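You operate a simulated robot arm through the tools that you are given. There is no shell and no other tool. Be economical: measure what you need, move in short steps, check, and stop when the job is done.

You are at the controls of a simulated two-armed robot. One attempt, no reset.

JOB
Hold the orange jug on the top of the work table steady with one hand and put the steel can from the purple mat in it with the other.

It is judged by the outcome, as a careful person would: the job done as asked, and still so three seconds after it is handed in. It fails if anything else is knocked over, pushed out of place, dropped, spilled or broken.

ROBOT AND FRAMES
Two 7-joint arms with two-finger parallel grippers on one trunk, on a base that drives. Base frame: it is fixed to the floor where the robot stands at the start and does not move with it; the origin is under the middle of the robot, x ahead of it, y to its left, z up; the surface under the hand at the start is at about z = 0.8. Lengths are in m, angles in degrees, forces in N, time in s.
The left shoulder is at the start at [0.07, 0.163, 1.27], the right one opposite. With the tool pointing down near the work surface each hand reaches from about 0.32 to 0.86 m from the robot's upright axis, wherever it stands, measured 20 degrees to its own side. Places, roughly: orange jug (21x15x15 cm) [0.8, 0.2, 0.9]. Payload 3.43 kg a hand.
The tool frame of a hand sits at the grasp point between the pads (the TCP): z along the fingers, y along the line on which they close. The tips reach 0.034 m beyond it. The gripper opens to 0.128 m. The fingers are 0.024 m wide and 0.012 m thick; the gripper's body (0.048 by 0.13 m) begins 0.096 m behind the TCP.
Orientation is that of the tool frame in the base frame, as a unit quaternion [x, y, z, w]. With the fingers straight down and closing along the base's y, the tool's x points along the base's -x, its y along +y and its z along -z.

CONTROLS
- The arms move only by the tool drive_tool. It takes "left_rows", "right_rows" or both (then of equal length, played together; a hand with none holds still); each is a list of rows, each a list of 7 numbers: the shift along the base's x, y, z in units of 100 mm (1.0 is 100 mm), then the turn, a rotation vector about the base's x, y, z in units of 45 degrees (1.0 is 45 degrees), then the gripper command, from -1 (fully open) to 1 (shut), values between in proportion. In form: [[tx, ty, tz, ax, ay, az, gripper], ...]. A call has 1 to 12 rows; each row is the pose to reach, as a shift and turn from the pose commanded when the call began. A call with a number of a shift or a turn outside -1 to 1 is refused whole. Rows are played at 5 a second. More than 0.05 m and 8.6 degrees between two rows, or a gripper value outside its range, and nothing of the call is played. Where a pose cannot be reached the arm comes as near as it can. A force on the tool above 40 N (or 10 N above the force at the start of the call, whichever is more), or a blocked arm, ends the call early, and 0.2 s more pass. The fingers move at their own pace (about 0.153 m/s each) and stop on an object; they squeeze with about 40 N. The grip force told is the motor's: it shows also when the fingers shut on nothing. Time passes only in rows, and 0.2 s behind the last, so rows that repeat a pose let the fingers close. It gives the time, the measured TCP pose, the force on the tool (base axes), the opening and the grip force at its end, in the units of the frame above (readings bear some noise), with the torque about the TCP (base axes, N m) and any sound that the robot's microphone picked up.
- Cameras (640 x 400 px; columns grow to the right, rows downward): "scene" is now at [0.1299, 0.0358, 1.4915]; the picture's right is [0.38, -0.92, 0.00], its down [-0.57, -0.24, -0.78] and it looks along [0.72, 0.30, -0.62] (base axes); focal length 249 px, centre (320, 200). "left" rides on the left gripper at [0.076, 0.011, -0.16] in its tool frame; the picture's right is [-0.15, 0.99, 0.00], its down [-0.88, -0.13, -0.46] and it looks along [-0.45, -0.07, 0.89] (tool axes); focal length 234 px, centre (320, 200). "right" rides on the right gripper at [0.076, -0.011, -0.16] in its tool frame; the picture's right is [0.15, 0.99, 0.00], its down [-0.88, 0.13, -0.46] and it looks along [-0.45, 0.07, 0.89] (tool axes); focal length 234 px, centre (320, 200). There is no depth. A picture from a camera that has moved, and an enlarged one, comes with that camera's place and axes in the base frame and with its lens.
- grab_frame(camera): a new picture of that camera. The clock stands still meanwhile.
- lift_body(by): slides the trunk up (or, below 0, down) by that many m; the arms and the scene camera ride with it, the base frame stays. It gives what a move gives, with no picture.
- drive_base(legs): drives the robot by 1 to 6 legs, each [ahead, left, turn to the left] in m, m and degrees, along the robot's own axes; the way and the turn of a leg run together, so that a leg with both is an arc; at most 1.5 m and 180 degrees a leg. The arms and the cameras ride along, it lands a little off, and it stops where it bumps. It gives what a move gives.
- aim_head(pan, tilt): turns the head with the scene camera to pan (to the left, within 86 degrees either way) and tilt (down, from -29 to 69), counted from straight ahead of the robot. It gives what a move gives.
- zoom(camera, box): a new picture of the part [left, top, right, bottom] of that camera's present view, enlarged. The clock stands still meanwhile.
- finish_job(): hands the job in; it is judged then, once.

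Go step by step. Nothing tells you exact positions but the pictures and the camera data: compare them with the known pose of the tool, close in by small moves and look again before you grip or let go. The budget is 120 turns and 100 pictures, counting those below and the enlarged ones. Unless the task says otherwise, let go and move clear before handing in, and close with one line.

The tools are called after "Emit:" as a command line: name --argument value ..., lists and objects as JSON in quotes. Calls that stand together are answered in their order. drive_tool: Moves the arms, as the interface text tells. Its arguments: {"type":"object","properties":{"left_rows":{"type":"array","items":{"type":"array","items":{"type":"number"}}},"right_rows":{"type":"array","items":{"type":"array","items":{"type":"number"}}}},"required":[]} The other tools are called the same way: lift_body (by) slides the trunk up or down; drive_base (legs) drives the base; aim_head (pan, tilt) turns the head that bears the scene camera; grab_frame (camera) takes a picture; zoom (camera, box) takes an enlarged picture of a part of a camera's view; finish_job () hands the job in.

At the start:

```text
clock: 0.0
left_eef_pos: [0.591, 0.4445, 1.1817]
left_orientation: [0.0, 1.0, -0.001, 0.0]
left_force: [0.1, -0.2, 0.3]
left_ft_torque: [0.01, 0.0, -0.01]
left_finger_gap: 0.1279
left_grasp_force: 0.0
right_eef_pos: [0.4384, -0.0417, 1.234]
right_orientation: [0.0, 1.0, 0.0, 0.0]
right_force: [0.2, -0.5, 0.5]
right_ft_torque: [0.01, 0.03, 0.02]
right_finger_gap: 0.1281
right_grasp_force: 0.1
trunk travel left (down, up): [-0.75, 0.19]
robot x, y, heading: [-0.0005, -0.0007, -0.1]
head pan, tilt: [22.6, 38.4]
```

scene: 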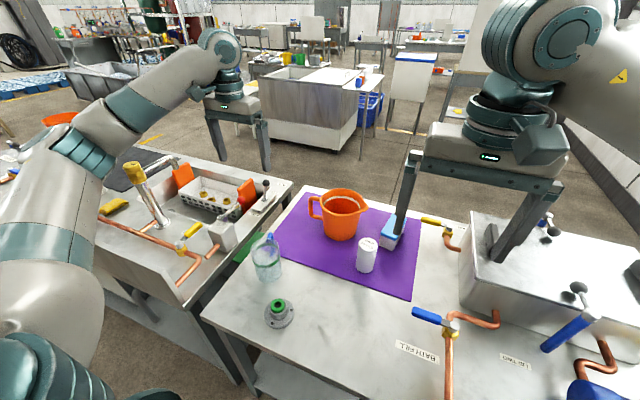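
right: 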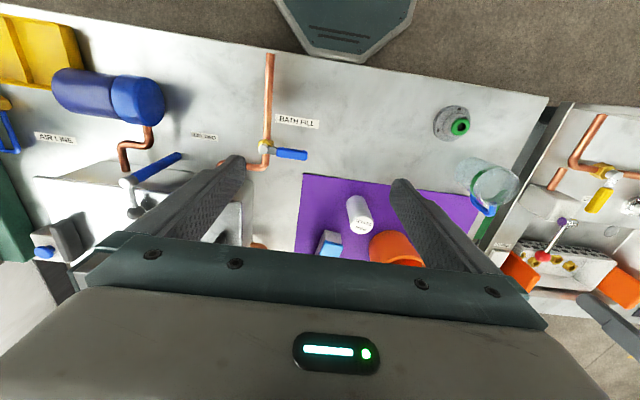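
left: 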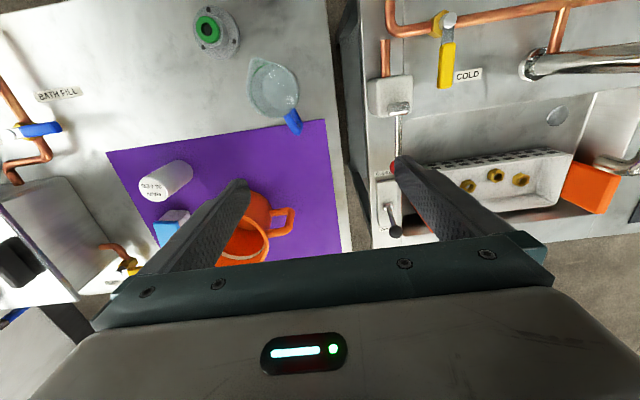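

I see the orange jug on the purple mat with a white/steel can beside it and a blue box. I'll zoom in to measure them.

Emit:
zoom --camera "scene" --box '[240, 170, 440, 310]'

Emit:
zoom --camera "right" --box '[220, 100, 540, 300]'

Emit:
zoom --camera "left" --box '[90, 100, 370, 290]'

```text
2.86 times, centred on (340, 240) of scene
camera zoom: at [0.1299, 0.0358, 1.4915], right [0.38, -0.92, 0.0], down [-0.57, -0.24, -0.78], along [0.72, 0.3, -0.62], focal length 712 px, centre (263, 86)
```

zoom: 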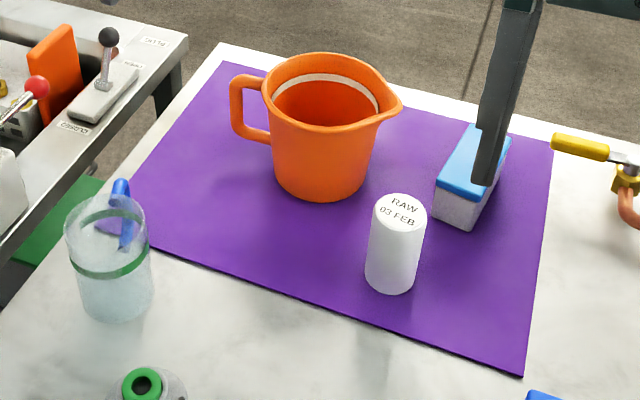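

```text
2.00 times, centred on (380, 200) of right
camera zoom: at [0.3639, -0.054, 1.3953], right [-0.15, 0.99, 0.0], down [0.88, 0.13, 0.46], along [0.45, 0.07, -0.89], focal length 468 px, centre (200, 200)
```

zoom: 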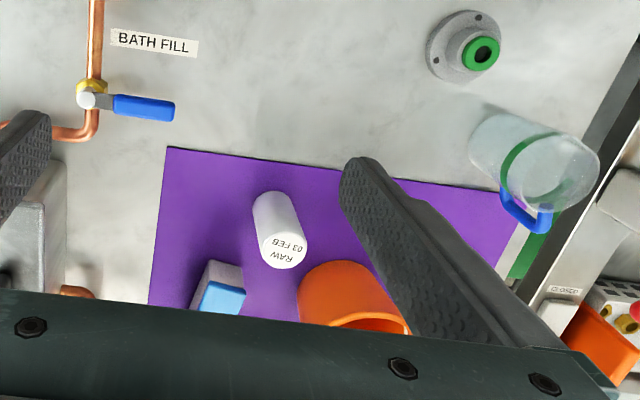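

```text
2.11 times, centred on (230, 195) of left
camera zoom: at [0.5166, 0.4564, 1.3418], right [0.15, 0.99, 0.0], down [0.88, -0.13, 0.46], along [0.45, -0.07, -0.89], focal length 493 px, centre (510, 210)
```

zoom: 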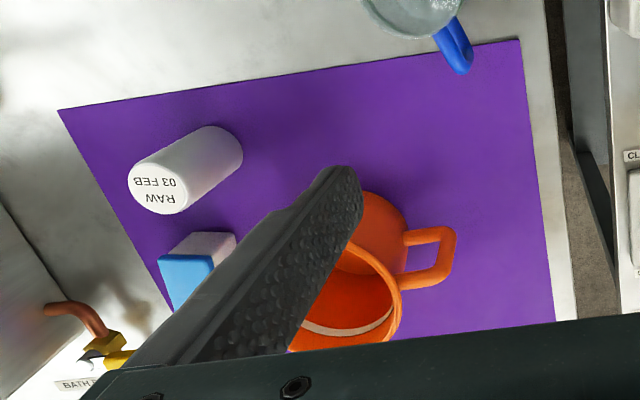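

Can centre is about (0.657, 0.096), top z≈0.92. The jug axis is about (0.78, 0.222), with its handle near (0.745, 0.33). The right hand needs the robot shifted left to reach the jug, so I'll check the floor to the left first.

Emit:
aim_head --pan 70 --tilt 60

Emit:
grab_frame --camera "scene"

```text
clock: 1.1
left_eef_pos: [0.5904, 0.4434, 1.1815]
left_orientation: [0.0, 1.0, 0.0, 0.0]
left_force: [-0.7, 0.4, 0.7]
left_ft_torque: [0.0, 0.03, 0.03]
left_finger_gap: 0.128
left_grasp_force: 0.0
right_eef_pos: [0.4397, -0.0422, 1.2343]
right_orientation: [0.001, 1.0, 0.0, 0.001]
right_force: [-0.4, 0.0, -0.1]
right_ft_torque: [-0.01, 0.0, 0.0]
right_finger_gap: 0.1281
right_grasp_force: 0.0
trunk travel left (down, up): [-0.75, 0.19]
robot x, y, heading: [0.0015, -0.0024, -0.2]
head pan, tilt: [70.0, 60.0]
```

```text
93 pictures are left
camera scene: at [0.0734, 0.0653, 1.4624], right [0.94, -0.34, 0.0], down [-0.3, -0.81, -0.5], along [0.17, 0.47, -0.87], focal length 249 px, centre (320, 200)
```

scene: 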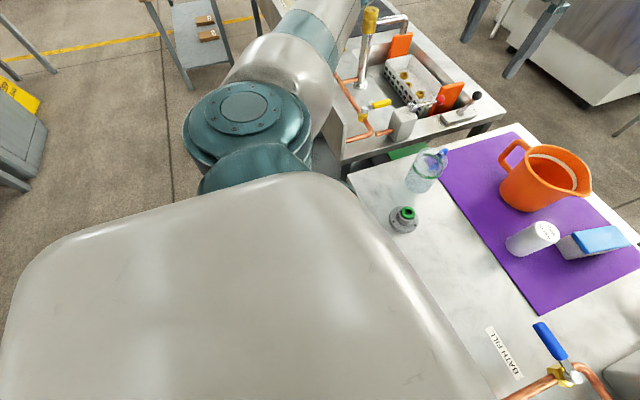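

The floor to the left is clear. I'll bring the left hand inward and up a little, then drive left 0.22 m.

Emit:
drive_tool --left_rows '[[0, -0.4, 0.2, 0, 0, 0, -1], [0, -0.8, 0.4, 0, 0, 0, -1], [0, -1, 0.5, 0, 0, 0, -1]]'

Emit:
drive_base --legs '[[0, 0.22, 0]]'

Emit:
aim_head --pan 5 --tilt 45

Emit:
grab_frame --camera "scene"

```text
clock: 1.9
left_eef_pos: [0.5907, 0.3441, 1.2323]
left_orientation: [-0.002, 1.0, 0.0, 0.0]
left_force: [-0.3, 0.5, 0.2]
left_ft_torque: [0.01, -0.02, -0.04]
left_finger_gap: 0.128
left_grasp_force: 0.1
right_eef_pos: [0.4383, -0.0419, 1.2352]
right_orientation: [0.0, 1.0, 0.0, 0.0]
right_force: [0.1, 1.0, 0.2]
right_ft_torque: [-0.01, 0.0, 0.01]
right_finger_gap: 0.128
right_grasp_force: 0.0
trunk travel left (down, up): [-0.75, 0.19]
robot x, y, heading: [0.0057, -0.0079, -0.0]
head pan, tilt: [70.0, 60.0]
```

```text
clock: 3.6
left_eef_pos: [0.5901, 0.5623, 1.2308]
left_orientation: [0.0, 1.0, 0.001, 0.0]
left_force: [0.1, -0.2, 0.3]
left_ft_torque: [0.02, 0.02, -0.03]
left_finger_gap: 0.1279
left_grasp_force: 0.0
right_eef_pos: [0.4393, 0.1761, 1.2345]
right_orientation: [0.001, 1.0, 0.001, 0.0]
right_force: [0.0, 0.6, 0.5]
right_ft_torque: [-0.01, 0.02, -0.02]
right_finger_gap: 0.1281
right_grasp_force: 0.1
trunk travel left (down, up): [-0.75, 0.19]
robot x, y, heading: [-0.0016, 0.2161, 0.2]
head pan, tilt: [70.0, 60.0]
```

```text
clock: 5.0
left_eef_pos: [0.5915, 0.5632, 1.2312]
left_orientation: [-0.001, 1.0, 0.0, 0.0]
left_force: [0.0, 1.0, -0.2]
left_ft_torque: [0.03, 0.01, 0.0]
left_finger_gap: 0.128
left_grasp_force: 0.0
right_eef_pos: [0.4385, 0.1773, 1.2346]
right_orientation: [0.0, 1.0, 0.0, 0.0]
right_force: [-0.5, 0.7, -0.4]
right_ft_torque: [0.0, 0.0, -0.02]
right_finger_gap: 0.1281
right_grasp_force: 0.0
trunk travel left (down, up): [-0.75, 0.19]
robot x, y, heading: [0.0002, 0.2177, 0.1]
head pan, tilt: [5.0, 45.0]
```

```text
92 pictures are left
camera scene: at [0.1314, 0.2294, 1.4818], right [0.09, -1.0, 0.0], down [-0.7, -0.06, -0.71], along [0.7, 0.06, -0.71], focal length 249 px, centre (320, 200)
```

scene: 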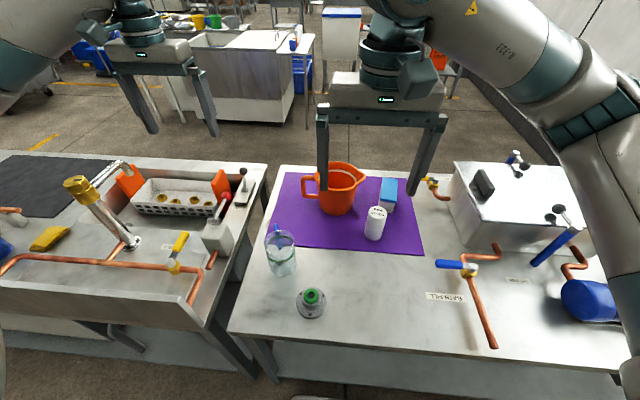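

Driven well. Now I'll refine the handle and jug geometry from this new vantage.

Emit:
zoom --camera "scene" --box '[270, 150, 430, 250]'

Emit:
zoom --camera "left" --box '[0, 50, 320, 250]'

Emit:
grab_frame --camera "right"

```text
4.00 times, centred on (350, 200) of scene
camera zoom: at [0.1314, 0.2294, 1.4818], right [0.09, -1.0, 0.0], down [-0.7, -0.06, -0.71], along [0.7, 0.06, -0.71], focal length 996 px, centre (200, 200)
```

zoom: 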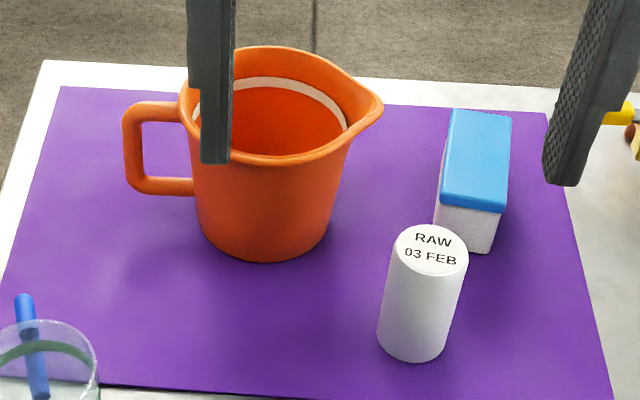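

```text
2.00 times, centred on (160, 150) of left
camera zoom: at [0.5166, 0.5758, 1.3913], right [0.15, 0.99, 0.0], down [0.88, -0.13, 0.46], along [0.45, -0.07, -0.89], focal length 468 px, centre (640, 300)
```

zoom: 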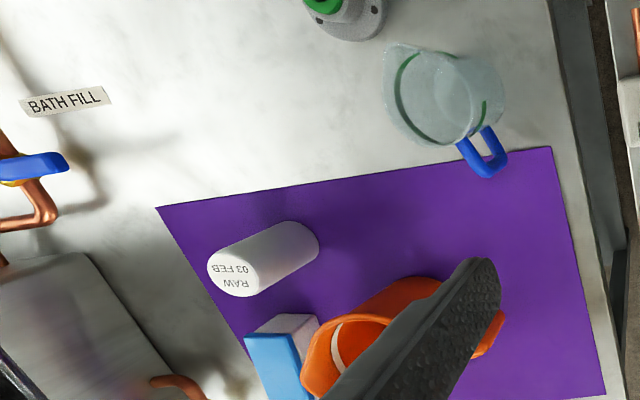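

```text
89 pictures are left
camera right: at [0.3639, 0.1657, 1.3953], right [-0.15, 0.99, 0.0], down [0.88, 0.13, 0.46], along [0.45, 0.07, -0.89], focal length 234 px, centre (320, 200)
```

right: 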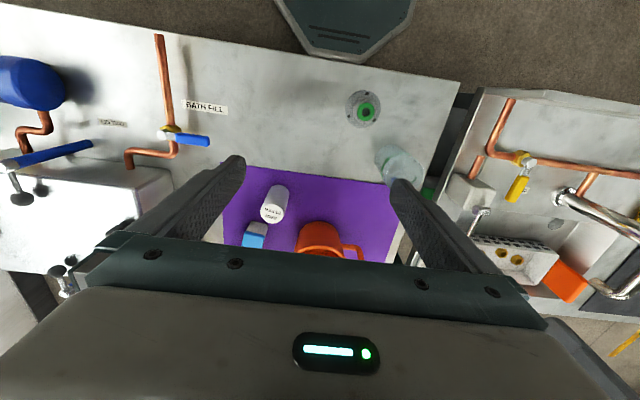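

Jug axis ≈ (0.777, 0.228), outer handle bar ≈ (0.788, 0.346), z 0.84–0.93. I'll turn the left hand 90° so it closes along x, then tilt it so it comes at the handle from the left.

Emit:
drive_tool --left_rows '[[0.15, 0, 0, 0, 0, 0.167, -1], [0.3, 0, 0, 0, 0, 0.333, -1], [0.45, 0, 0, 0, 0, 0.5, -1], [0.6, 0, 0, 0, 0, 0.667, -1], [0.75, 0, 0, 0, 0, 0.833, -1], [0.9, 0, 0, 0, 0, 1, -1]]'

Emit:
drive_tool --left_rows '[[0.15, 0, 0, 0, 0, 0.167, -1], [0.3, 0, 0, 0, 0, 0.333, -1], [0.45, 0, 0, 0, 0, 0.5, -1], [0.6, 0, 0, 0, 0, 0.667, -1], [0.75, 0, 0, 0, 0, 0.833, -1], [0.9, 0, 0, 0, 0, 1, -1]]'

Emit:
drive_tool --left_rows '[[0, -0.1, -0.2, -0.167, 0, 0, -1], [0, -0.2, -0.4, -0.333, 0, 0, -1], [0, -0.4, -0.6, -0.5, 0, 0, -1], [0, -0.5, -0.8, -0.667, 0, 0, -1], [0, -0.6, -1, -0.833, 0, 0, -1], [0, -0.6, -1, -0.9, 0, 0, -1]]'

Emit:
grab_frame --camera "scene"

Emit:
grab_frame --camera "left"

```text
clock: 6.4
left_eef_pos: [0.6804, 0.5636, 1.2297]
left_orientation: [-0.384, 0.923, 0.0, 0.0]
left_force: [0.2, -0.8, -0.7]
left_ft_torque: [-0.02, 0.01, 0.01]
left_finger_gap: 0.1281
left_grasp_force: 0.0
right_eef_pos: [0.4384, 0.1763, 1.2341]
right_orientation: [0.0, 1.0, 0.001, 0.0]
right_force: [0.1, 0.1, 0.1]
right_ft_torque: [0.02, 0.0, -0.02]
right_finger_gap: 0.128
right_grasp_force: 0.0
trunk travel left (down, up): [-0.75, 0.19]
robot x, y, heading: [-0.0023, 0.2195, 0.0]
head pan, tilt: [5.0, 45.0]
```

```text
clock: 7.8
left_eef_pos: [0.7709, 0.5625, 1.2306]
left_orientation: [0.708, -0.706, -0.001, 0.001]
left_force: [0.5, 0.9, 0.6]
left_ft_torque: [0.01, 0.03, 0.0]
left_finger_gap: 0.1279
left_grasp_force: 0.2
right_eef_pos: [0.4391, 0.1759, 1.2355]
right_orientation: [0.0, 1.0, 0.0, 0.001]
right_force: [0.7, 0.3, 0.5]
right_ft_torque: [0.04, 0.03, -0.01]
right_finger_gap: 0.128
right_grasp_force: 0.0
trunk travel left (down, up): [-0.75, 0.19]
robot x, y, heading: [-0.0007, 0.2163, 0.2]
head pan, tilt: [5.0, 45.0]
```

```text
clock: 9.2
left_eef_pos: [0.7701, 0.5033, 1.1296]
left_orientation: [0.664, -0.663, 0.245, 0.244]
left_force: [0.5, 0.7, 0.2]
left_ft_torque: [0.0, 0.02, -0.01]
left_finger_gap: 0.1277
left_grasp_force: 0.1
right_eef_pos: [0.4395, 0.1769, 1.2359]
right_orientation: [0.0, 1.0, 0.0, 0.0]
right_force: [0.2, 0.0, -0.8]
right_ft_torque: [0.0, -0.01, 0.01]
right_finger_gap: 0.128
right_grasp_force: 0.1
trunk travel left (down, up): [-0.75, 0.19]
robot x, y, heading: [-0.0006, 0.2191, -0.1]
head pan, tilt: [5.0, 45.0]
```

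```text
88 pictures are left
camera scene: at [0.1312, 0.2286, 1.4819], right [0.09, -1.0, 0.0], down [-0.7, -0.06, -0.71], along [0.7, 0.06, -0.71], focal length 249 px, centre (320, 200)
```

scene: 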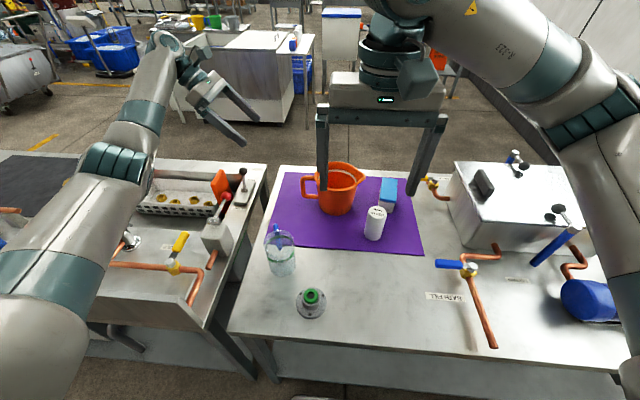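

```text
87 pictures are left
camera left: at [0.7614, 0.5504, 1.3015], right [-0.99, 0.11, -0.1], down [0.13, 0.97, -0.23], along [0.07, -0.24, -0.97], focal length 234 px, centre (320, 200)
```

left: 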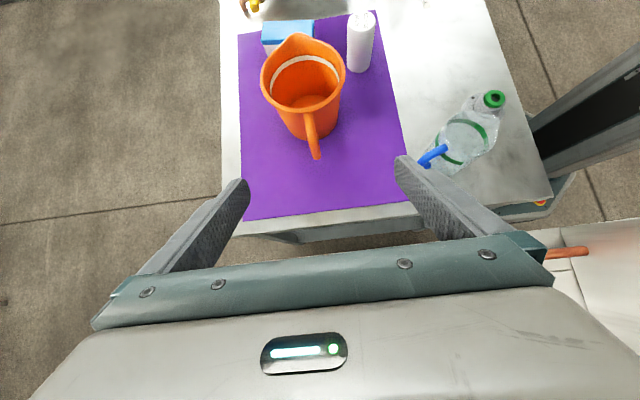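

The left camera shows the jug empty and confirms the handle bar at about (0.79, 0.342). I'll move to a standoff.

Emit:
drive_tool --left_rows '[[0.1, -0.3, -0.3, 0, 0, 0, -0.6], [0.15, -0.55, -0.65, 0, 0, 0, -0.5], [0.2, -0.8, -1, 0, 0, 0, -0.4]]'

Emit:
grab_frame --camera "left"

Emit:
zoom --camera "scene" --box '[220, 100, 380, 220]'

```text
clock: 10.0
left_eef_pos: [0.7918, 0.422, 1.0311]
left_orientation: [0.664, -0.663, 0.245, 0.244]
left_force: [-0.1, 0.6, 0.2]
left_ft_torque: [0.01, 0.02, 0.02]
left_finger_gap: 0.0894
left_grasp_force: 0.0
right_eef_pos: [0.4398, 0.1769, 1.2354]
right_orientation: [-0.001, 1.0, 0.0, -0.001]
right_force: [0.3, -0.1, 0.0]
right_ft_torque: [0.02, -0.02, -0.06]
right_finger_gap: 0.128
right_grasp_force: 0.1
trunk travel left (down, up): [-0.75, 0.19]
robot x, y, heading: [-0.0025, 0.2208, -0.0]
head pan, tilt: [5.0, 45.0]
```

```text
86 pictures are left
camera left: at [0.7825, 0.4696, 1.2009], right [-0.99, 0.11, -0.09], down [0.13, 0.97, -0.23], along [0.07, -0.24, -0.97], focal length 234 px, centre (320, 200)
```

left: 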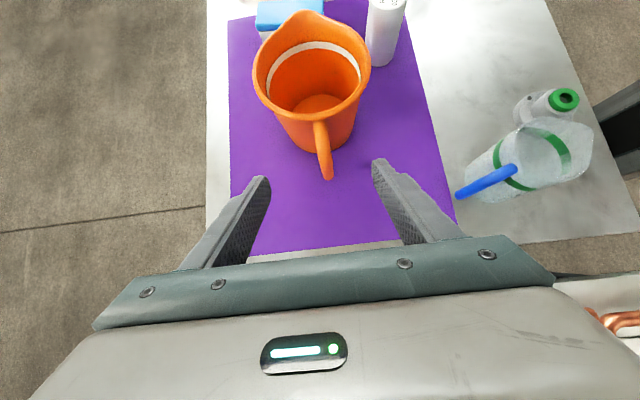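

```text
3.33 times, centred on (300, 160) of scene
camera zoom: at [0.1321, 0.2285, 1.4819], right [0.09, -1.0, 0.0], down [-0.7, -0.06, -0.71], along [0.7, 0.06, -0.71], focal length 830 px, centre (387, 333)
```

zoom: 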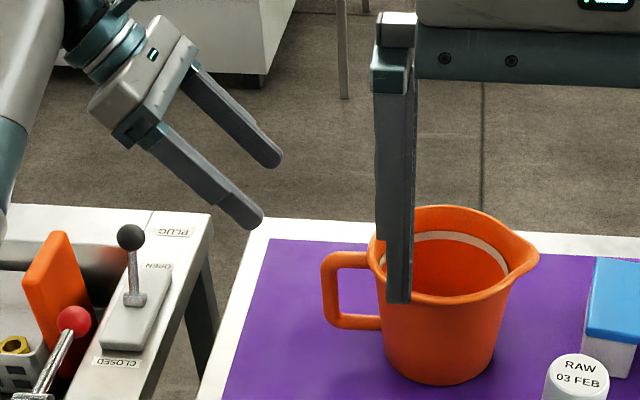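

Emit:
drive_tool --left_rows '[[0, -0.13, -0.35, 0, 0, 0, -0.4], [0, -0.25, -0.7, 0, 0, 0, -0.4], [0, -0.37, -0.99, 0, 0, 0, -0.4]]'

Emit:
grab_frame --camera "left"

Emit:
zoom --camera "scene" --box '[220, 120, 380, 220]'

```text
clock: 10.8
left_eef_pos: [0.7924, 0.3869, 0.9324]
left_orientation: [0.665, -0.662, 0.245, 0.244]
left_force: [-0.4, 0.2, 0.2]
left_ft_torque: [-0.01, 0.0, -0.02]
left_finger_gap: 0.0895
left_grasp_force: 0.0
right_eef_pos: [0.4389, 0.1761, 1.2357]
right_orientation: [0.0, 1.0, 0.0, 0.0]
right_force: [0.7, -0.2, 0.3]
right_ft_torque: [0.02, 0.01, -0.04]
right_finger_gap: 0.1281
right_grasp_force: 0.2
trunk travel left (down, up): [-0.75, 0.19]
robot x, y, heading: [-0.0018, 0.2186, 0.4]
head pan, tilt: [5.0, 45.0]
```

```text
84 pictures are left
camera left: at [0.7826, 0.4336, 1.1033], right [-0.99, 0.11, -0.09], down [0.13, 0.97, -0.22], along [0.07, -0.23, -0.97], focal length 234 px, centre (320, 200)
```

left: 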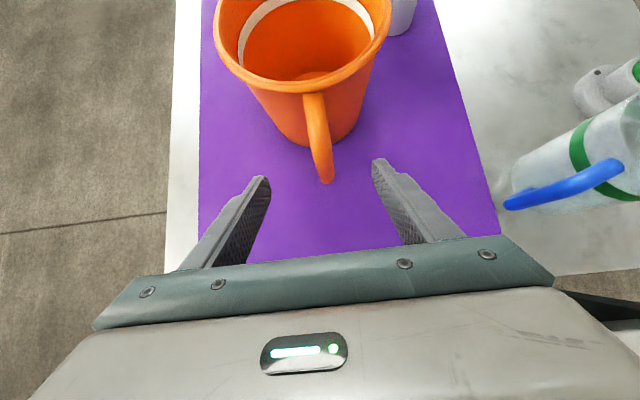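

```text
4.00 times, centred on (300, 170) of scene
camera zoom: at [0.1315, 0.2288, 1.4819], right [0.09, -1.0, 0.0], down [-0.7, -0.06, -0.71], along [0.7, 0.06, -0.71], focal length 996 px, centre (400, 320)
```

zoom: 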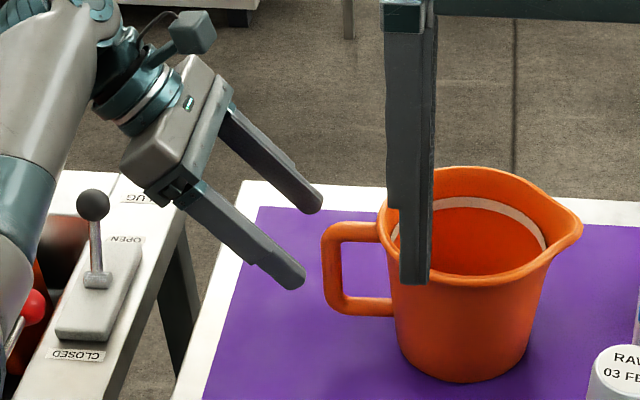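

Emit:
aim_head --pan 25 --tilt 40

Emit:
grab_frame --camera "scene"

```text
clock: 11.6
left_eef_pos: [0.7925, 0.3878, 0.9337]
left_orientation: [-0.663, 0.663, -0.244, -0.245]
left_force: [0.0, -0.2, -0.1]
left_ft_torque: [0.01, -0.01, 0.0]
left_finger_gap: 0.0896
left_grasp_force: 0.1
right_eef_pos: [0.4389, 0.1764, 1.2352]
right_orientation: [0.0, 1.0, 0.0, 0.0]
right_force: [0.4, 0.3, 0.4]
right_ft_torque: [0.0, -0.02, 0.0]
right_finger_gap: 0.1283
right_grasp_force: 0.1
trunk travel left (down, up): [-0.75, 0.19]
robot x, y, heading: [-0.003, 0.2221, 0.2]
head pan, tilt: [25.0, 40.0]
```

```text
82 pictures are left
camera scene: at [0.1274, 0.2577, 1.4891], right [0.42, -0.91, 0.0], down [-0.58, -0.27, -0.77], along [0.69, 0.32, -0.64], focal length 249 px, centre (320, 200)
```

scene: 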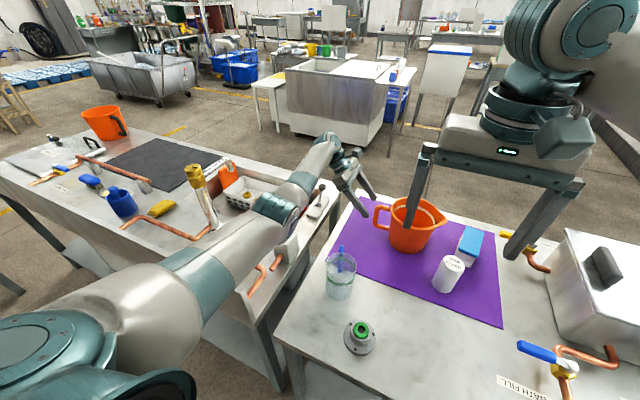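

The forearm clears the sink fittings. Final approach to the handle along the finger direction.

Emit:
drive_tool --left_rows '[[-0.005, -0.15, -0.16, 0, 0, 0, -0.4], [-0.01, -0.29, -0.32, 0, 0, 0, -0.4], [-0.01, -0.42, -0.46, 0, 0, 0, -0.4]]'

Emit:
grab_frame --camera "left"

Emit:
zoom --camera "scene" --box '[300, 130, 500, 255]'

```text
clock: 12.4
left_eef_pos: [0.7904, 0.3443, 0.8877]
left_orientation: [0.664, -0.663, 0.244, 0.245]
left_force: [0.4, 0.0, -0.5]
left_ft_torque: [-0.02, 0.02, 0.01]
left_finger_gap: 0.0896
left_grasp_force: 0.1
right_eef_pos: [0.4398, 0.177, 1.2355]
right_orientation: [0.0, 1.0, 0.0, 0.0]
right_force: [-0.9, 0.3, 0.4]
right_ft_torque: [-0.02, -0.01, 0.04]
right_finger_gap: 0.1277
right_grasp_force: 0.0
trunk travel left (down, up): [-0.75, 0.19]
robot x, y, heading: [-0.0017, 0.2205, 0.1]
head pan, tilt: [25.0, 40.0]
```

```text
81 pictures are left
camera left: at [0.7805, 0.3913, 1.058], right [-0.99, 0.11, -0.09], down [0.13, 0.97, -0.23], along [0.07, -0.23, -0.97], focal length 234 px, centre (320, 200)
```

left: 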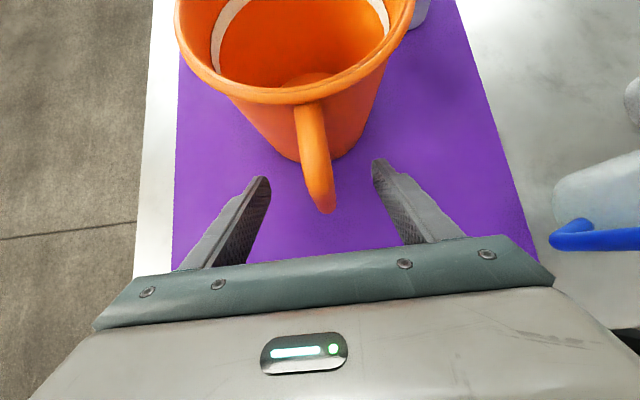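

```text
3.20 times, centred on (400, 192) of scene
camera zoom: at [0.1276, 0.2574, 1.4891], right [0.42, -0.91, 0.0], down [-0.58, -0.27, -0.77], along [0.69, 0.32, -0.64], focal length 797 px, centre (64, 224)
```

zoom: 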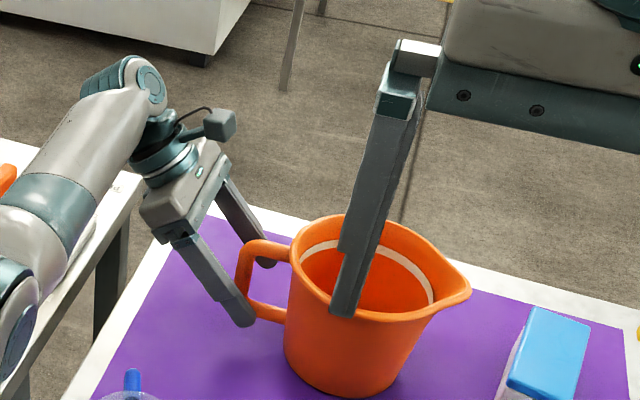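

The handle sits centred between the fingers; closing.

Emit:
drive_tool --left_rows '[[0, 0, 0, 0, 0, 0, 0], [0, 0, 0, 0, 0, 0, 0.3], [0, 0, 0, 0, 0, 0, 0.6], [0, 0, 0, 0, 0, 0, 1], [0, 0, 0, 0, 0, 0, 1]]'

Emit:
grab_frame --camera "left"

Emit:
zoom --camera "scene" --box '[300, 130, 500, 255]'

```text
clock: 13.6
left_eef_pos: [0.7894, 0.3454, 0.8876]
left_orientation: [0.664, -0.663, 0.244, 0.244]
left_force: [-0.5, 0.2, 0.2]
left_ft_torque: [0.02, -0.06, -0.02]
left_finger_gap: 0.0173
left_grasp_force: 39.9
right_eef_pos: [0.4391, 0.1777, 1.2349]
right_orientation: [0.0, 1.0, 0.0, 0.001]
right_force: [-0.9, 0.6, 0.1]
right_ft_torque: [-0.03, -0.02, -0.01]
right_finger_gap: 0.128
right_grasp_force: 0.1
trunk travel left (down, up): [-0.75, 0.19]
robot x, y, heading: [-0.0006, 0.2182, 0.1]
head pan, tilt: [25.0, 40.0]
```

```text
79 pictures are left
camera left: at [0.7804, 0.3919, 1.0581], right [-0.99, 0.11, -0.09], down [0.13, 0.97, -0.23], along [0.07, -0.24, -0.97], focal length 234 px, centre (320, 200)
```

left: 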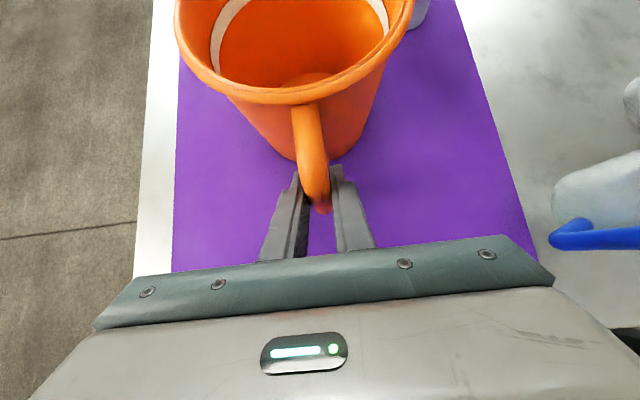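

```text
3.20 times, centred on (400, 192) of scene
camera zoom: at [0.1275, 0.2577, 1.4891], right [0.42, -0.91, 0.0], down [-0.58, -0.27, -0.77], along [0.69, 0.32, -0.64], focal length 797 px, centre (64, 224)
```

zoom: 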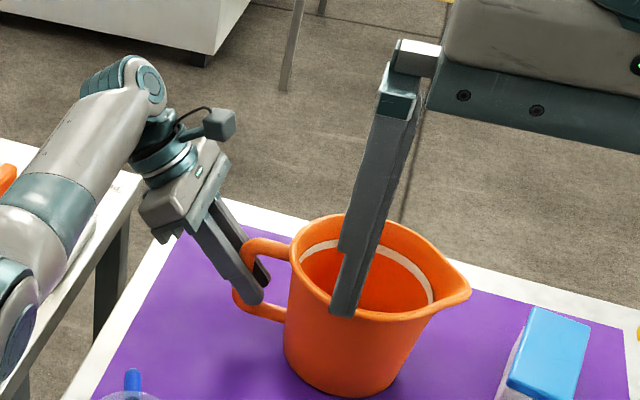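

The jug handle is held firmly. Now the right hand goes above the can.

Emit:
drive_tool --right_rows '[[0.35, -0.2, -0.2, 0, 0, 0, -1], [0.7, -0.5, -0.4, 0, 0, 0, -1], [1, -0.8, -0.6, 0, 0, 0, -1]]'

Emit:
drive_tool --right_rows '[[0.35, 0, -0.2, 0, 0, 0, -1], [0.7, 0, -0.5, 0, 0, 0, -1], [1, 0, -0.8, 0, 0, 0, -1]]'

Emit:
grab_frame --camera "right"

Emit:
aim_head --pan -5 --tilt 45

Emit:
grab_frame --camera "scene"

```text
refused: row 2 steps farther than a row can; nothing moved
```

```text
clock: 14.4
left_eef_pos: [0.7901, 0.3445, 0.8875]
left_orientation: [0.664, -0.662, 0.245, 0.246]
left_force: [-0.4, 0.5, -0.1]
left_ft_torque: [0.08, -0.03, -0.02]
left_finger_gap: 0.0172
left_grasp_force: 40.0
right_eef_pos: [0.5391, 0.1764, 1.1523]
right_orientation: [-0.001, 1.0, 0.0, 0.0]
right_force: [0.0, -0.1, -0.1]
right_ft_torque: [-0.05, 0.01, 0.0]
right_finger_gap: 0.1282
right_grasp_force: 0.1
trunk travel left (down, up): [-0.75, 0.19]
robot x, y, heading: [-0.0003, 0.2213, 0.0]
head pan, tilt: [25.0, 40.0]
```

```text
77 pictures are left
camera right: at [0.464, 0.1653, 1.3122], right [-0.15, 0.99, 0.0], down [0.88, 0.13, 0.46], along [0.45, 0.07, -0.89], focal length 234 px, centre (320, 200)
```

right: 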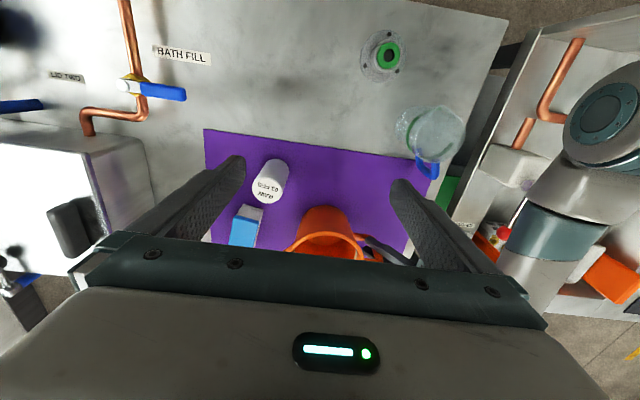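

```text
clock: 15.4
left_eef_pos: [0.7905, 0.3457, 0.8861]
left_orientation: [0.664, -0.663, 0.245, 0.245]
left_force: [-1.2, 0.3, -0.6]
left_ft_torque: [0.06, -0.05, 0.02]
left_finger_gap: 0.0171
left_grasp_force: 40.0
right_eef_pos: [0.5394, 0.1764, 1.1533]
right_orientation: [0.0, 1.0, -0.001, 0.001]
right_force: [0.5, -0.6, -1.0]
right_ft_torque: [0.0, -0.03, -0.01]
right_finger_gap: 0.1281
right_grasp_force: 0.1
trunk travel left (down, up): [-0.75, 0.19]
robot x, y, heading: [0.0001, 0.2217, 0.1]
head pan, tilt: [-5.0, 45.0]
```

```text
76 pictures are left
camera scene: at [0.1315, 0.2149, 1.4819], right [-0.09, -1.0, 0.0], down [-0.7, 0.06, -0.71], along [0.7, -0.06, -0.71], focal length 249 px, centre (320, 200)
```

scene: 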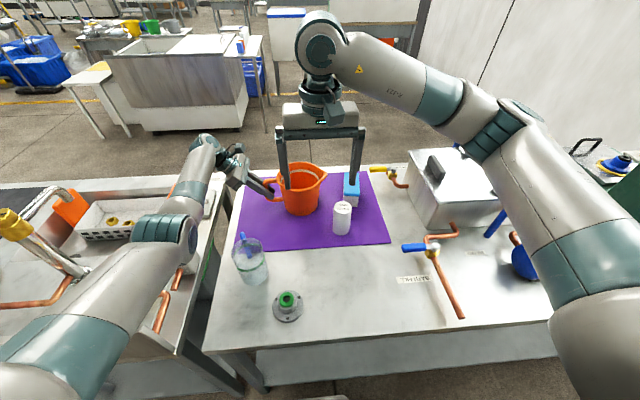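

Only the second move played, as the first was too coarse. Continuing toward the point above the can in smaller steps.

Emit:
drive_tool --right_rows '[[0.3, -0.25, -0.15, 0, 0, 0, -1], [0.6, -0.5, -0.35, 0, 0, 0, -1], [0.8, -0.7, -0.6, 0, 0, 0, -1], [1, -0.8, -0.8, 0, 0, 0, -1], [1, -0.8, -0.9, 0, 0, 0, -1]]'

Emit:
grab_frame --camera "right"

Emit:
zoom --camera "scene" --box '[250, 130, 410, 250]'

```text
clock: 16.6
left_eef_pos: [0.7906, 0.3454, 0.8864]
left_orientation: [-0.663, 0.664, -0.244, -0.245]
left_force: [-0.4, -0.5, -0.7]
left_ft_torque: [-0.04, -0.05, 0.03]
left_finger_gap: 0.0174
left_grasp_force: 39.8
right_eef_pos: [0.639, 0.097, 1.0629]
right_orientation: [0.0, 1.0, 0.0, -0.001]
right_force: [0.1, 0.2, 0.2]
right_ft_torque: [-0.03, 0.02, 0.01]
right_finger_gap: 0.128
right_grasp_force: 0.0
trunk travel left (down, up): [-0.75, 0.19]
robot x, y, heading: [-0.0021, 0.22, -0.2]
head pan, tilt: [-5.0, 45.0]
```

```text
75 pictures are left
camera right: at [0.5638, 0.0842, 1.2239], right [-0.15, 0.99, 0.0], down [0.88, 0.13, 0.45], along [0.45, 0.07, -0.89], focal length 234 px, centre (320, 200)
```

right: 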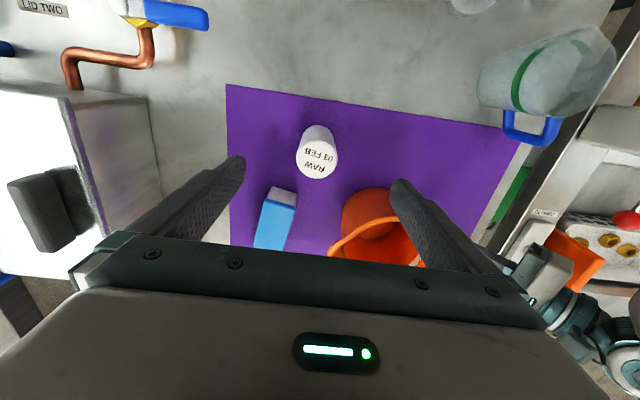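

```text
3.33 times, centred on (330, 190) of scene
camera zoom: at [0.1316, 0.2146, 1.4819], right [-0.09, -1.0, 0.0], down [-0.7, 0.06, -0.71], along [0.7, -0.06, -0.71], focal length 830 px, centre (287, 233)
```

zoom: 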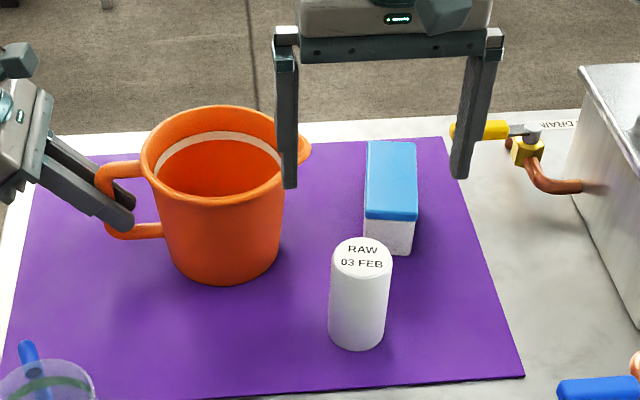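

The can top is confirmed at (0.657, 0.096). I'll align over it and descend partway.

Emit:
drive_tool --right_rows '[[0.1, -0.01, -0.1, 0, 0, 0, -0.6], [0.18, -0.01, -0.4, 0, 0, 0, -0.6], [0.18, -0.01, -0.8, 0, 0, 0, -0.6], [0.18, -0.01, -1, 0, 0, 0, -0.6]]'

Emit:
grab_frame --camera "right"

Emit:
zoom --camera "scene" --box '[250, 130, 410, 250]'

```text
clock: 17.6
left_eef_pos: [0.7902, 0.3444, 0.8876]
left_orientation: [0.664, -0.663, 0.244, 0.246]
left_force: [-0.4, -0.3, 0.1]
left_ft_torque: [-0.03, -0.06, 0.0]
left_finger_gap: 0.0171
left_grasp_force: 40.0
right_eef_pos: [0.6552, 0.097, 0.9644]
right_orientation: [0.0, 1.0, 0.0, 0.0]
right_force: [-0.4, 0.1, 0.2]
right_ft_torque: [-0.03, 0.02, 0.01]
right_finger_gap: 0.1023
right_grasp_force: 0.1
trunk travel left (down, up): [-0.75, 0.19]
robot x, y, heading: [-0.0026, 0.2185, -0.4]
head pan, tilt: [-5.0, 45.0]
```

```text
73 pictures are left
camera right: at [0.5813, 0.0847, 1.125], right [-0.15, 0.99, 0.0], down [0.88, 0.13, 0.46], along [0.45, 0.07, -0.89], focal length 234 px, centre (320, 200)
```

right: 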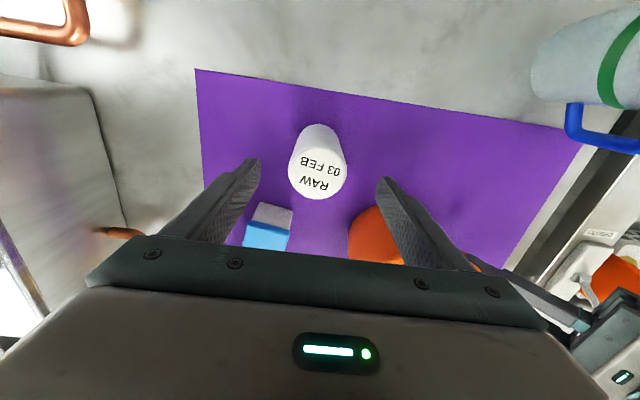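

```text
3.33 times, centred on (330, 190) of scene
camera zoom: at [0.1316, 0.2147, 1.4819], right [-0.09, -1.0, 0.0], down [-0.7, 0.06, -0.71], along [0.7, -0.06, -0.71], focal length 830 px, centre (287, 233)
```

zoom: 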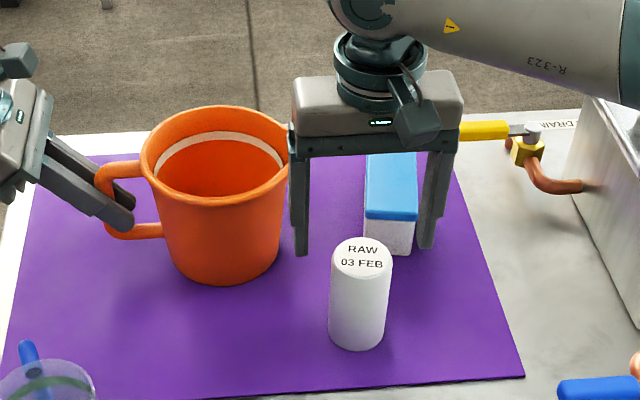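

Emit:
drive_tool --right_rows '[[0.01, -0.01, -0.3, 0, 0, 0, -0.6], [0.02, -0.02, -0.63, 0, 0, 0, -0.6], [0.02, -0.02, -0.63, 0, 0, 0, -0.6]]'

Emit:
grab_frame --camera "right"

Emit:
zoom --camera "scene" --box '[250, 130, 410, 250]'

```text
clock: 18.4
left_eef_pos: [0.791, 0.3459, 0.8879]
left_orientation: [0.664, -0.663, 0.244, 0.245]
left_force: [-0.4, 1.2, -0.2]
left_ft_torque: [0.05, -0.05, -0.02]
left_finger_gap: 0.0177
left_grasp_force: 39.6
right_eef_pos: [0.6616, 0.0947, 0.9019]
right_orientation: [0.0, 1.0, 0.0, 0.0]
right_force: [-0.4, 0.7, 0.6]
right_ft_torque: [0.02, -0.01, -0.03]
right_finger_gap: 0.1022
right_grasp_force: 0.1
trunk travel left (down, up): [-0.75, 0.19]
robot x, y, heading: [0.0007, 0.2163, 0.3]
head pan, tilt: [-5.0, 45.0]
```

```text
71 pictures are left
camera right: at [0.5856, 0.0824, 1.062], right [-0.15, 0.99, 0.0], down [0.88, 0.13, 0.46], along [0.45, 0.07, -0.89], focal length 234 px, centre (320, 200)
```

right: 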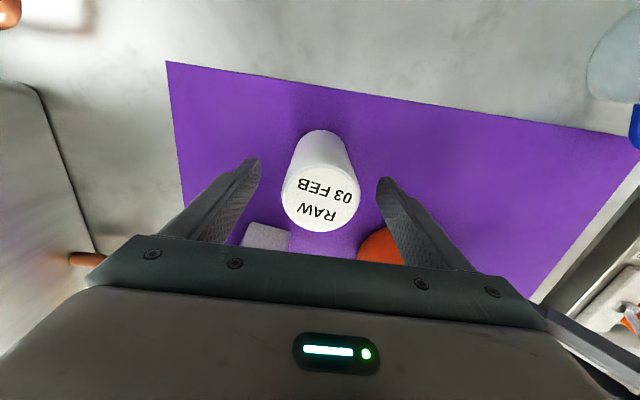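

```text
3.33 times, centred on (330, 190) of scene
camera zoom: at [0.1314, 0.2149, 1.4819], right [-0.09, -1.0, 0.0], down [-0.7, 0.06, -0.71], along [0.7, -0.06, -0.71], focal length 830 px, centre (287, 233)
```

zoom: 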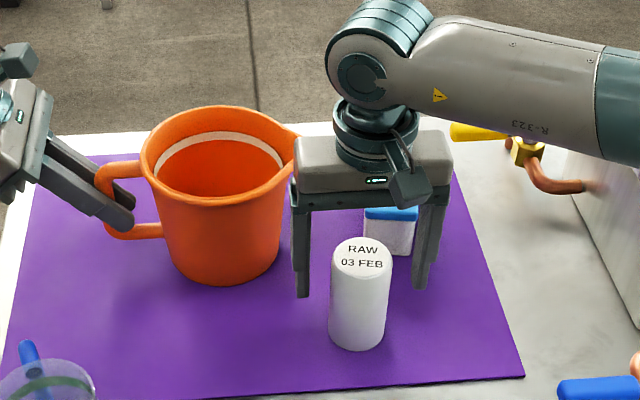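

The can is centred between the fingers; closing the right gripper.

Emit:
drive_tool --right_rows '[[-0.03, 0.01, 0, 0, 0, 0, -0.2], [-0.03, 0.01, 0, 0, 0, 0, 0.1], [-0.03, 0.01, 0, 0, 0, 0, 0.5], [-0.03, 0.01, 0, 0, 0, 0, 1], [-0.03, 0.01, 0, 0, 0, 0, 1]]'

Emit:
grab_frame --camera "right"

```text
clock: 19.6
left_eef_pos: [0.7904, 0.3456, 0.8865]
left_orientation: [-0.663, 0.663, -0.244, -0.246]
left_force: [-0.9, 1.2, 0.6]
left_ft_torque: [0.03, -0.06, 0.02]
left_finger_gap: 0.0174
left_grasp_force: 40.0
right_eef_pos: [0.6576, 0.0964, 0.9018]
right_orientation: [0.0, 1.0, 0.0, 0.0]
right_force: [0.0, -1.6, 0.7]
right_ft_torque: [-0.05, -0.06, 0.0]
right_finger_gap: 0.0569
right_grasp_force: 40.0
trunk travel left (down, up): [-0.75, 0.19]
robot x, y, heading: [-0.0001, 0.2195, 0.2]
head pan, tilt: [-5.0, 45.0]
```

```text
69 pictures are left
camera right: at [0.5821, 0.0831, 1.062], right [-0.15, 0.99, 0.0], down [0.88, 0.13, 0.46], along [0.45, 0.07, -0.89], focal length 234 px, centre (320, 200)
```

right: 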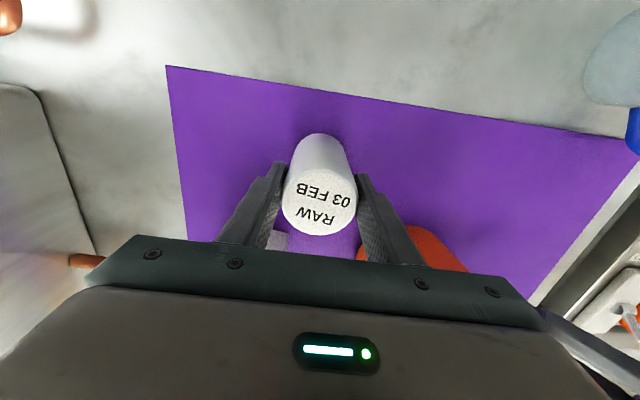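

Gripped, gap 57 mm. Lifting straight up.

Emit:
drive_tool --right_rows '[[0, 0, 0.1, 0, 0, 0, 1], [0, 0, 0.3, 0, 0, 0, 1], [0, 0, 0.65, 0, 0, 0, 1], [0, 0, 1, 0, 0, 0, 1]]'

Emit:
drive_tool --right_rows '[[0, 0, 0.4, 0, 0, 0, 1], [0, 0, 0.8, 0, 0, 0, 1], [0, 0, 1, 0, 0, 0, 1]]'

Emit:
grab_frame --camera "scene"

Emit:
grab_frame --camera "right"

```text
clock: 20.6
left_eef_pos: [0.7902, 0.346, 0.888]
left_orientation: [0.664, -0.663, 0.244, 0.245]
left_force: [-1.0, 2.2, 1.8]
left_ft_torque: [-0.06, -0.09, 0.05]
left_finger_gap: 0.0176
left_grasp_force: 39.4
right_eef_pos: [0.6574, 0.0948, 1.0004]
right_orientation: [0.0, 1.0, -0.001, -0.002]
right_force: [0.6, 0.3, -3.4]
right_ft_torque: [-0.03, 0.02, 0.02]
right_finger_gap: 0.057
right_grasp_force: 39.6
trunk travel left (down, up): [-0.75, 0.19]
robot x, y, heading: [-0.0013, 0.22, 0.1]
head pan, tilt: [-5.0, 45.0]
```

```text
clock: 21.4
left_eef_pos: [0.791, 0.3453, 0.8871]
left_orientation: [0.664, -0.663, 0.244, 0.245]
left_force: [-0.6, 1.7, 1.6]
left_ft_torque: [-0.01, -0.08, -0.04]
left_finger_gap: 0.0176
left_grasp_force: 39.7
right_eef_pos: [0.6549, 0.0979, 1.1026]
right_orientation: [-0.001, 1.0, 0.0, -0.002]
right_force: [-0.2, 0.1, -3.3]
right_ft_torque: [-0.02, -0.01, -0.04]
right_finger_gap: 0.0572
right_grasp_force: 40.3
trunk travel left (down, up): [-0.75, 0.19]
robot x, y, heading: [0.0016, 0.218, -0.1]
head pan, tilt: [-5.0, 45.0]
```

```text
68 pictures are left
camera scene: at [0.1315, 0.2149, 1.4818], right [-0.09, -1.0, 0.0], down [-0.7, 0.06, -0.71], along [0.7, -0.06, -0.71], focal length 249 px, centre (320, 200)
```

scene: 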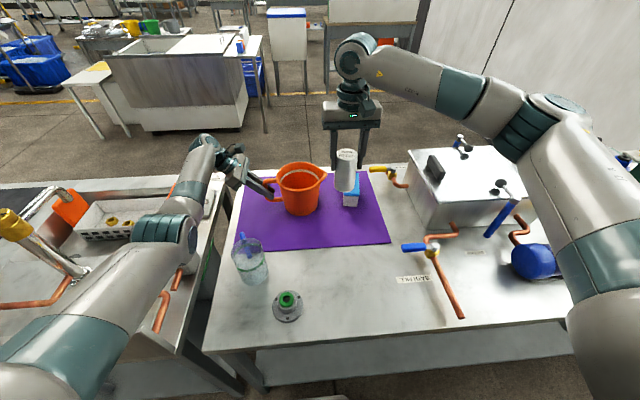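

```text
67 pictures are left
camera right: at [0.5803, 0.0853, 1.2628], right [-0.15, 0.99, 0.0], down [0.88, 0.13, 0.45], along [0.45, 0.07, -0.89], focal length 234 px, centre (320, 200)
```

right: 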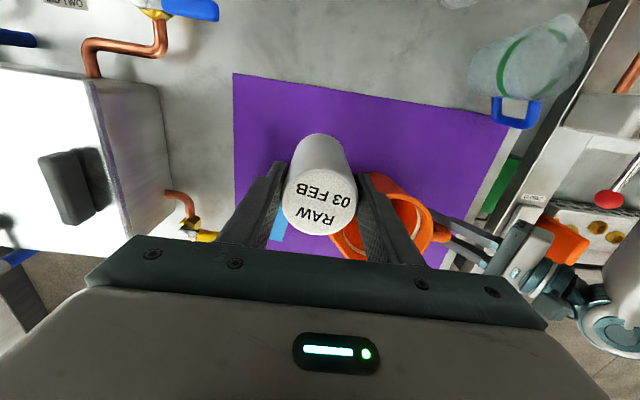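

The can is up, with its bottom near z 1.0. I'll re-measure the jug opening before moving across.

Emit:
zoom --camera "scene" --box '[240, 140, 360, 230]'

Emit:
zoom --camera "left" --box '[150, 0, 450, 187]'

```text
4.44 times, centred on (300, 185) of scene
camera zoom: at [0.1315, 0.2149, 1.4818], right [-0.09, -1.0, 0.0], down [-0.7, 0.06, -0.71], along [0.7, -0.06, -0.71], focal length 1107 px, centre (409, 267)
```

zoom: 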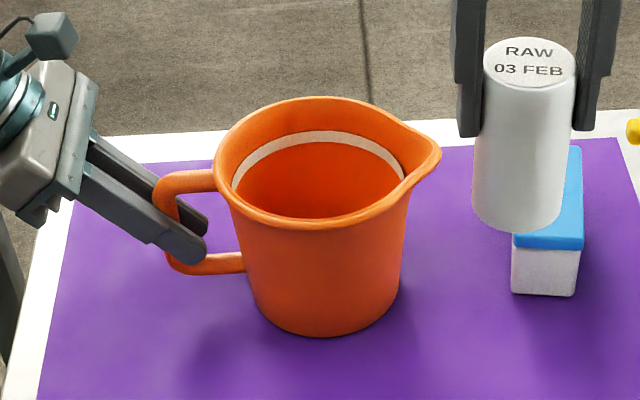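

```text
2.13 times, centred on (300, 94) of left
camera zoom: at [0.7805, 0.3919, 1.0581], right [-0.99, 0.11, -0.09], down [0.13, 0.97, -0.23], along [0.07, -0.24, -0.97], focal length 500 px, centre (363, 427)
```

zoom: 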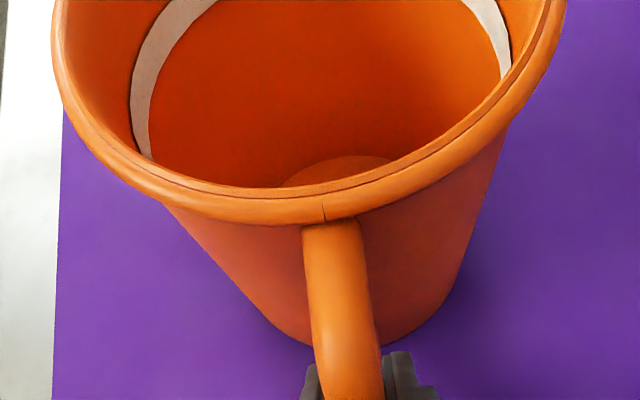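

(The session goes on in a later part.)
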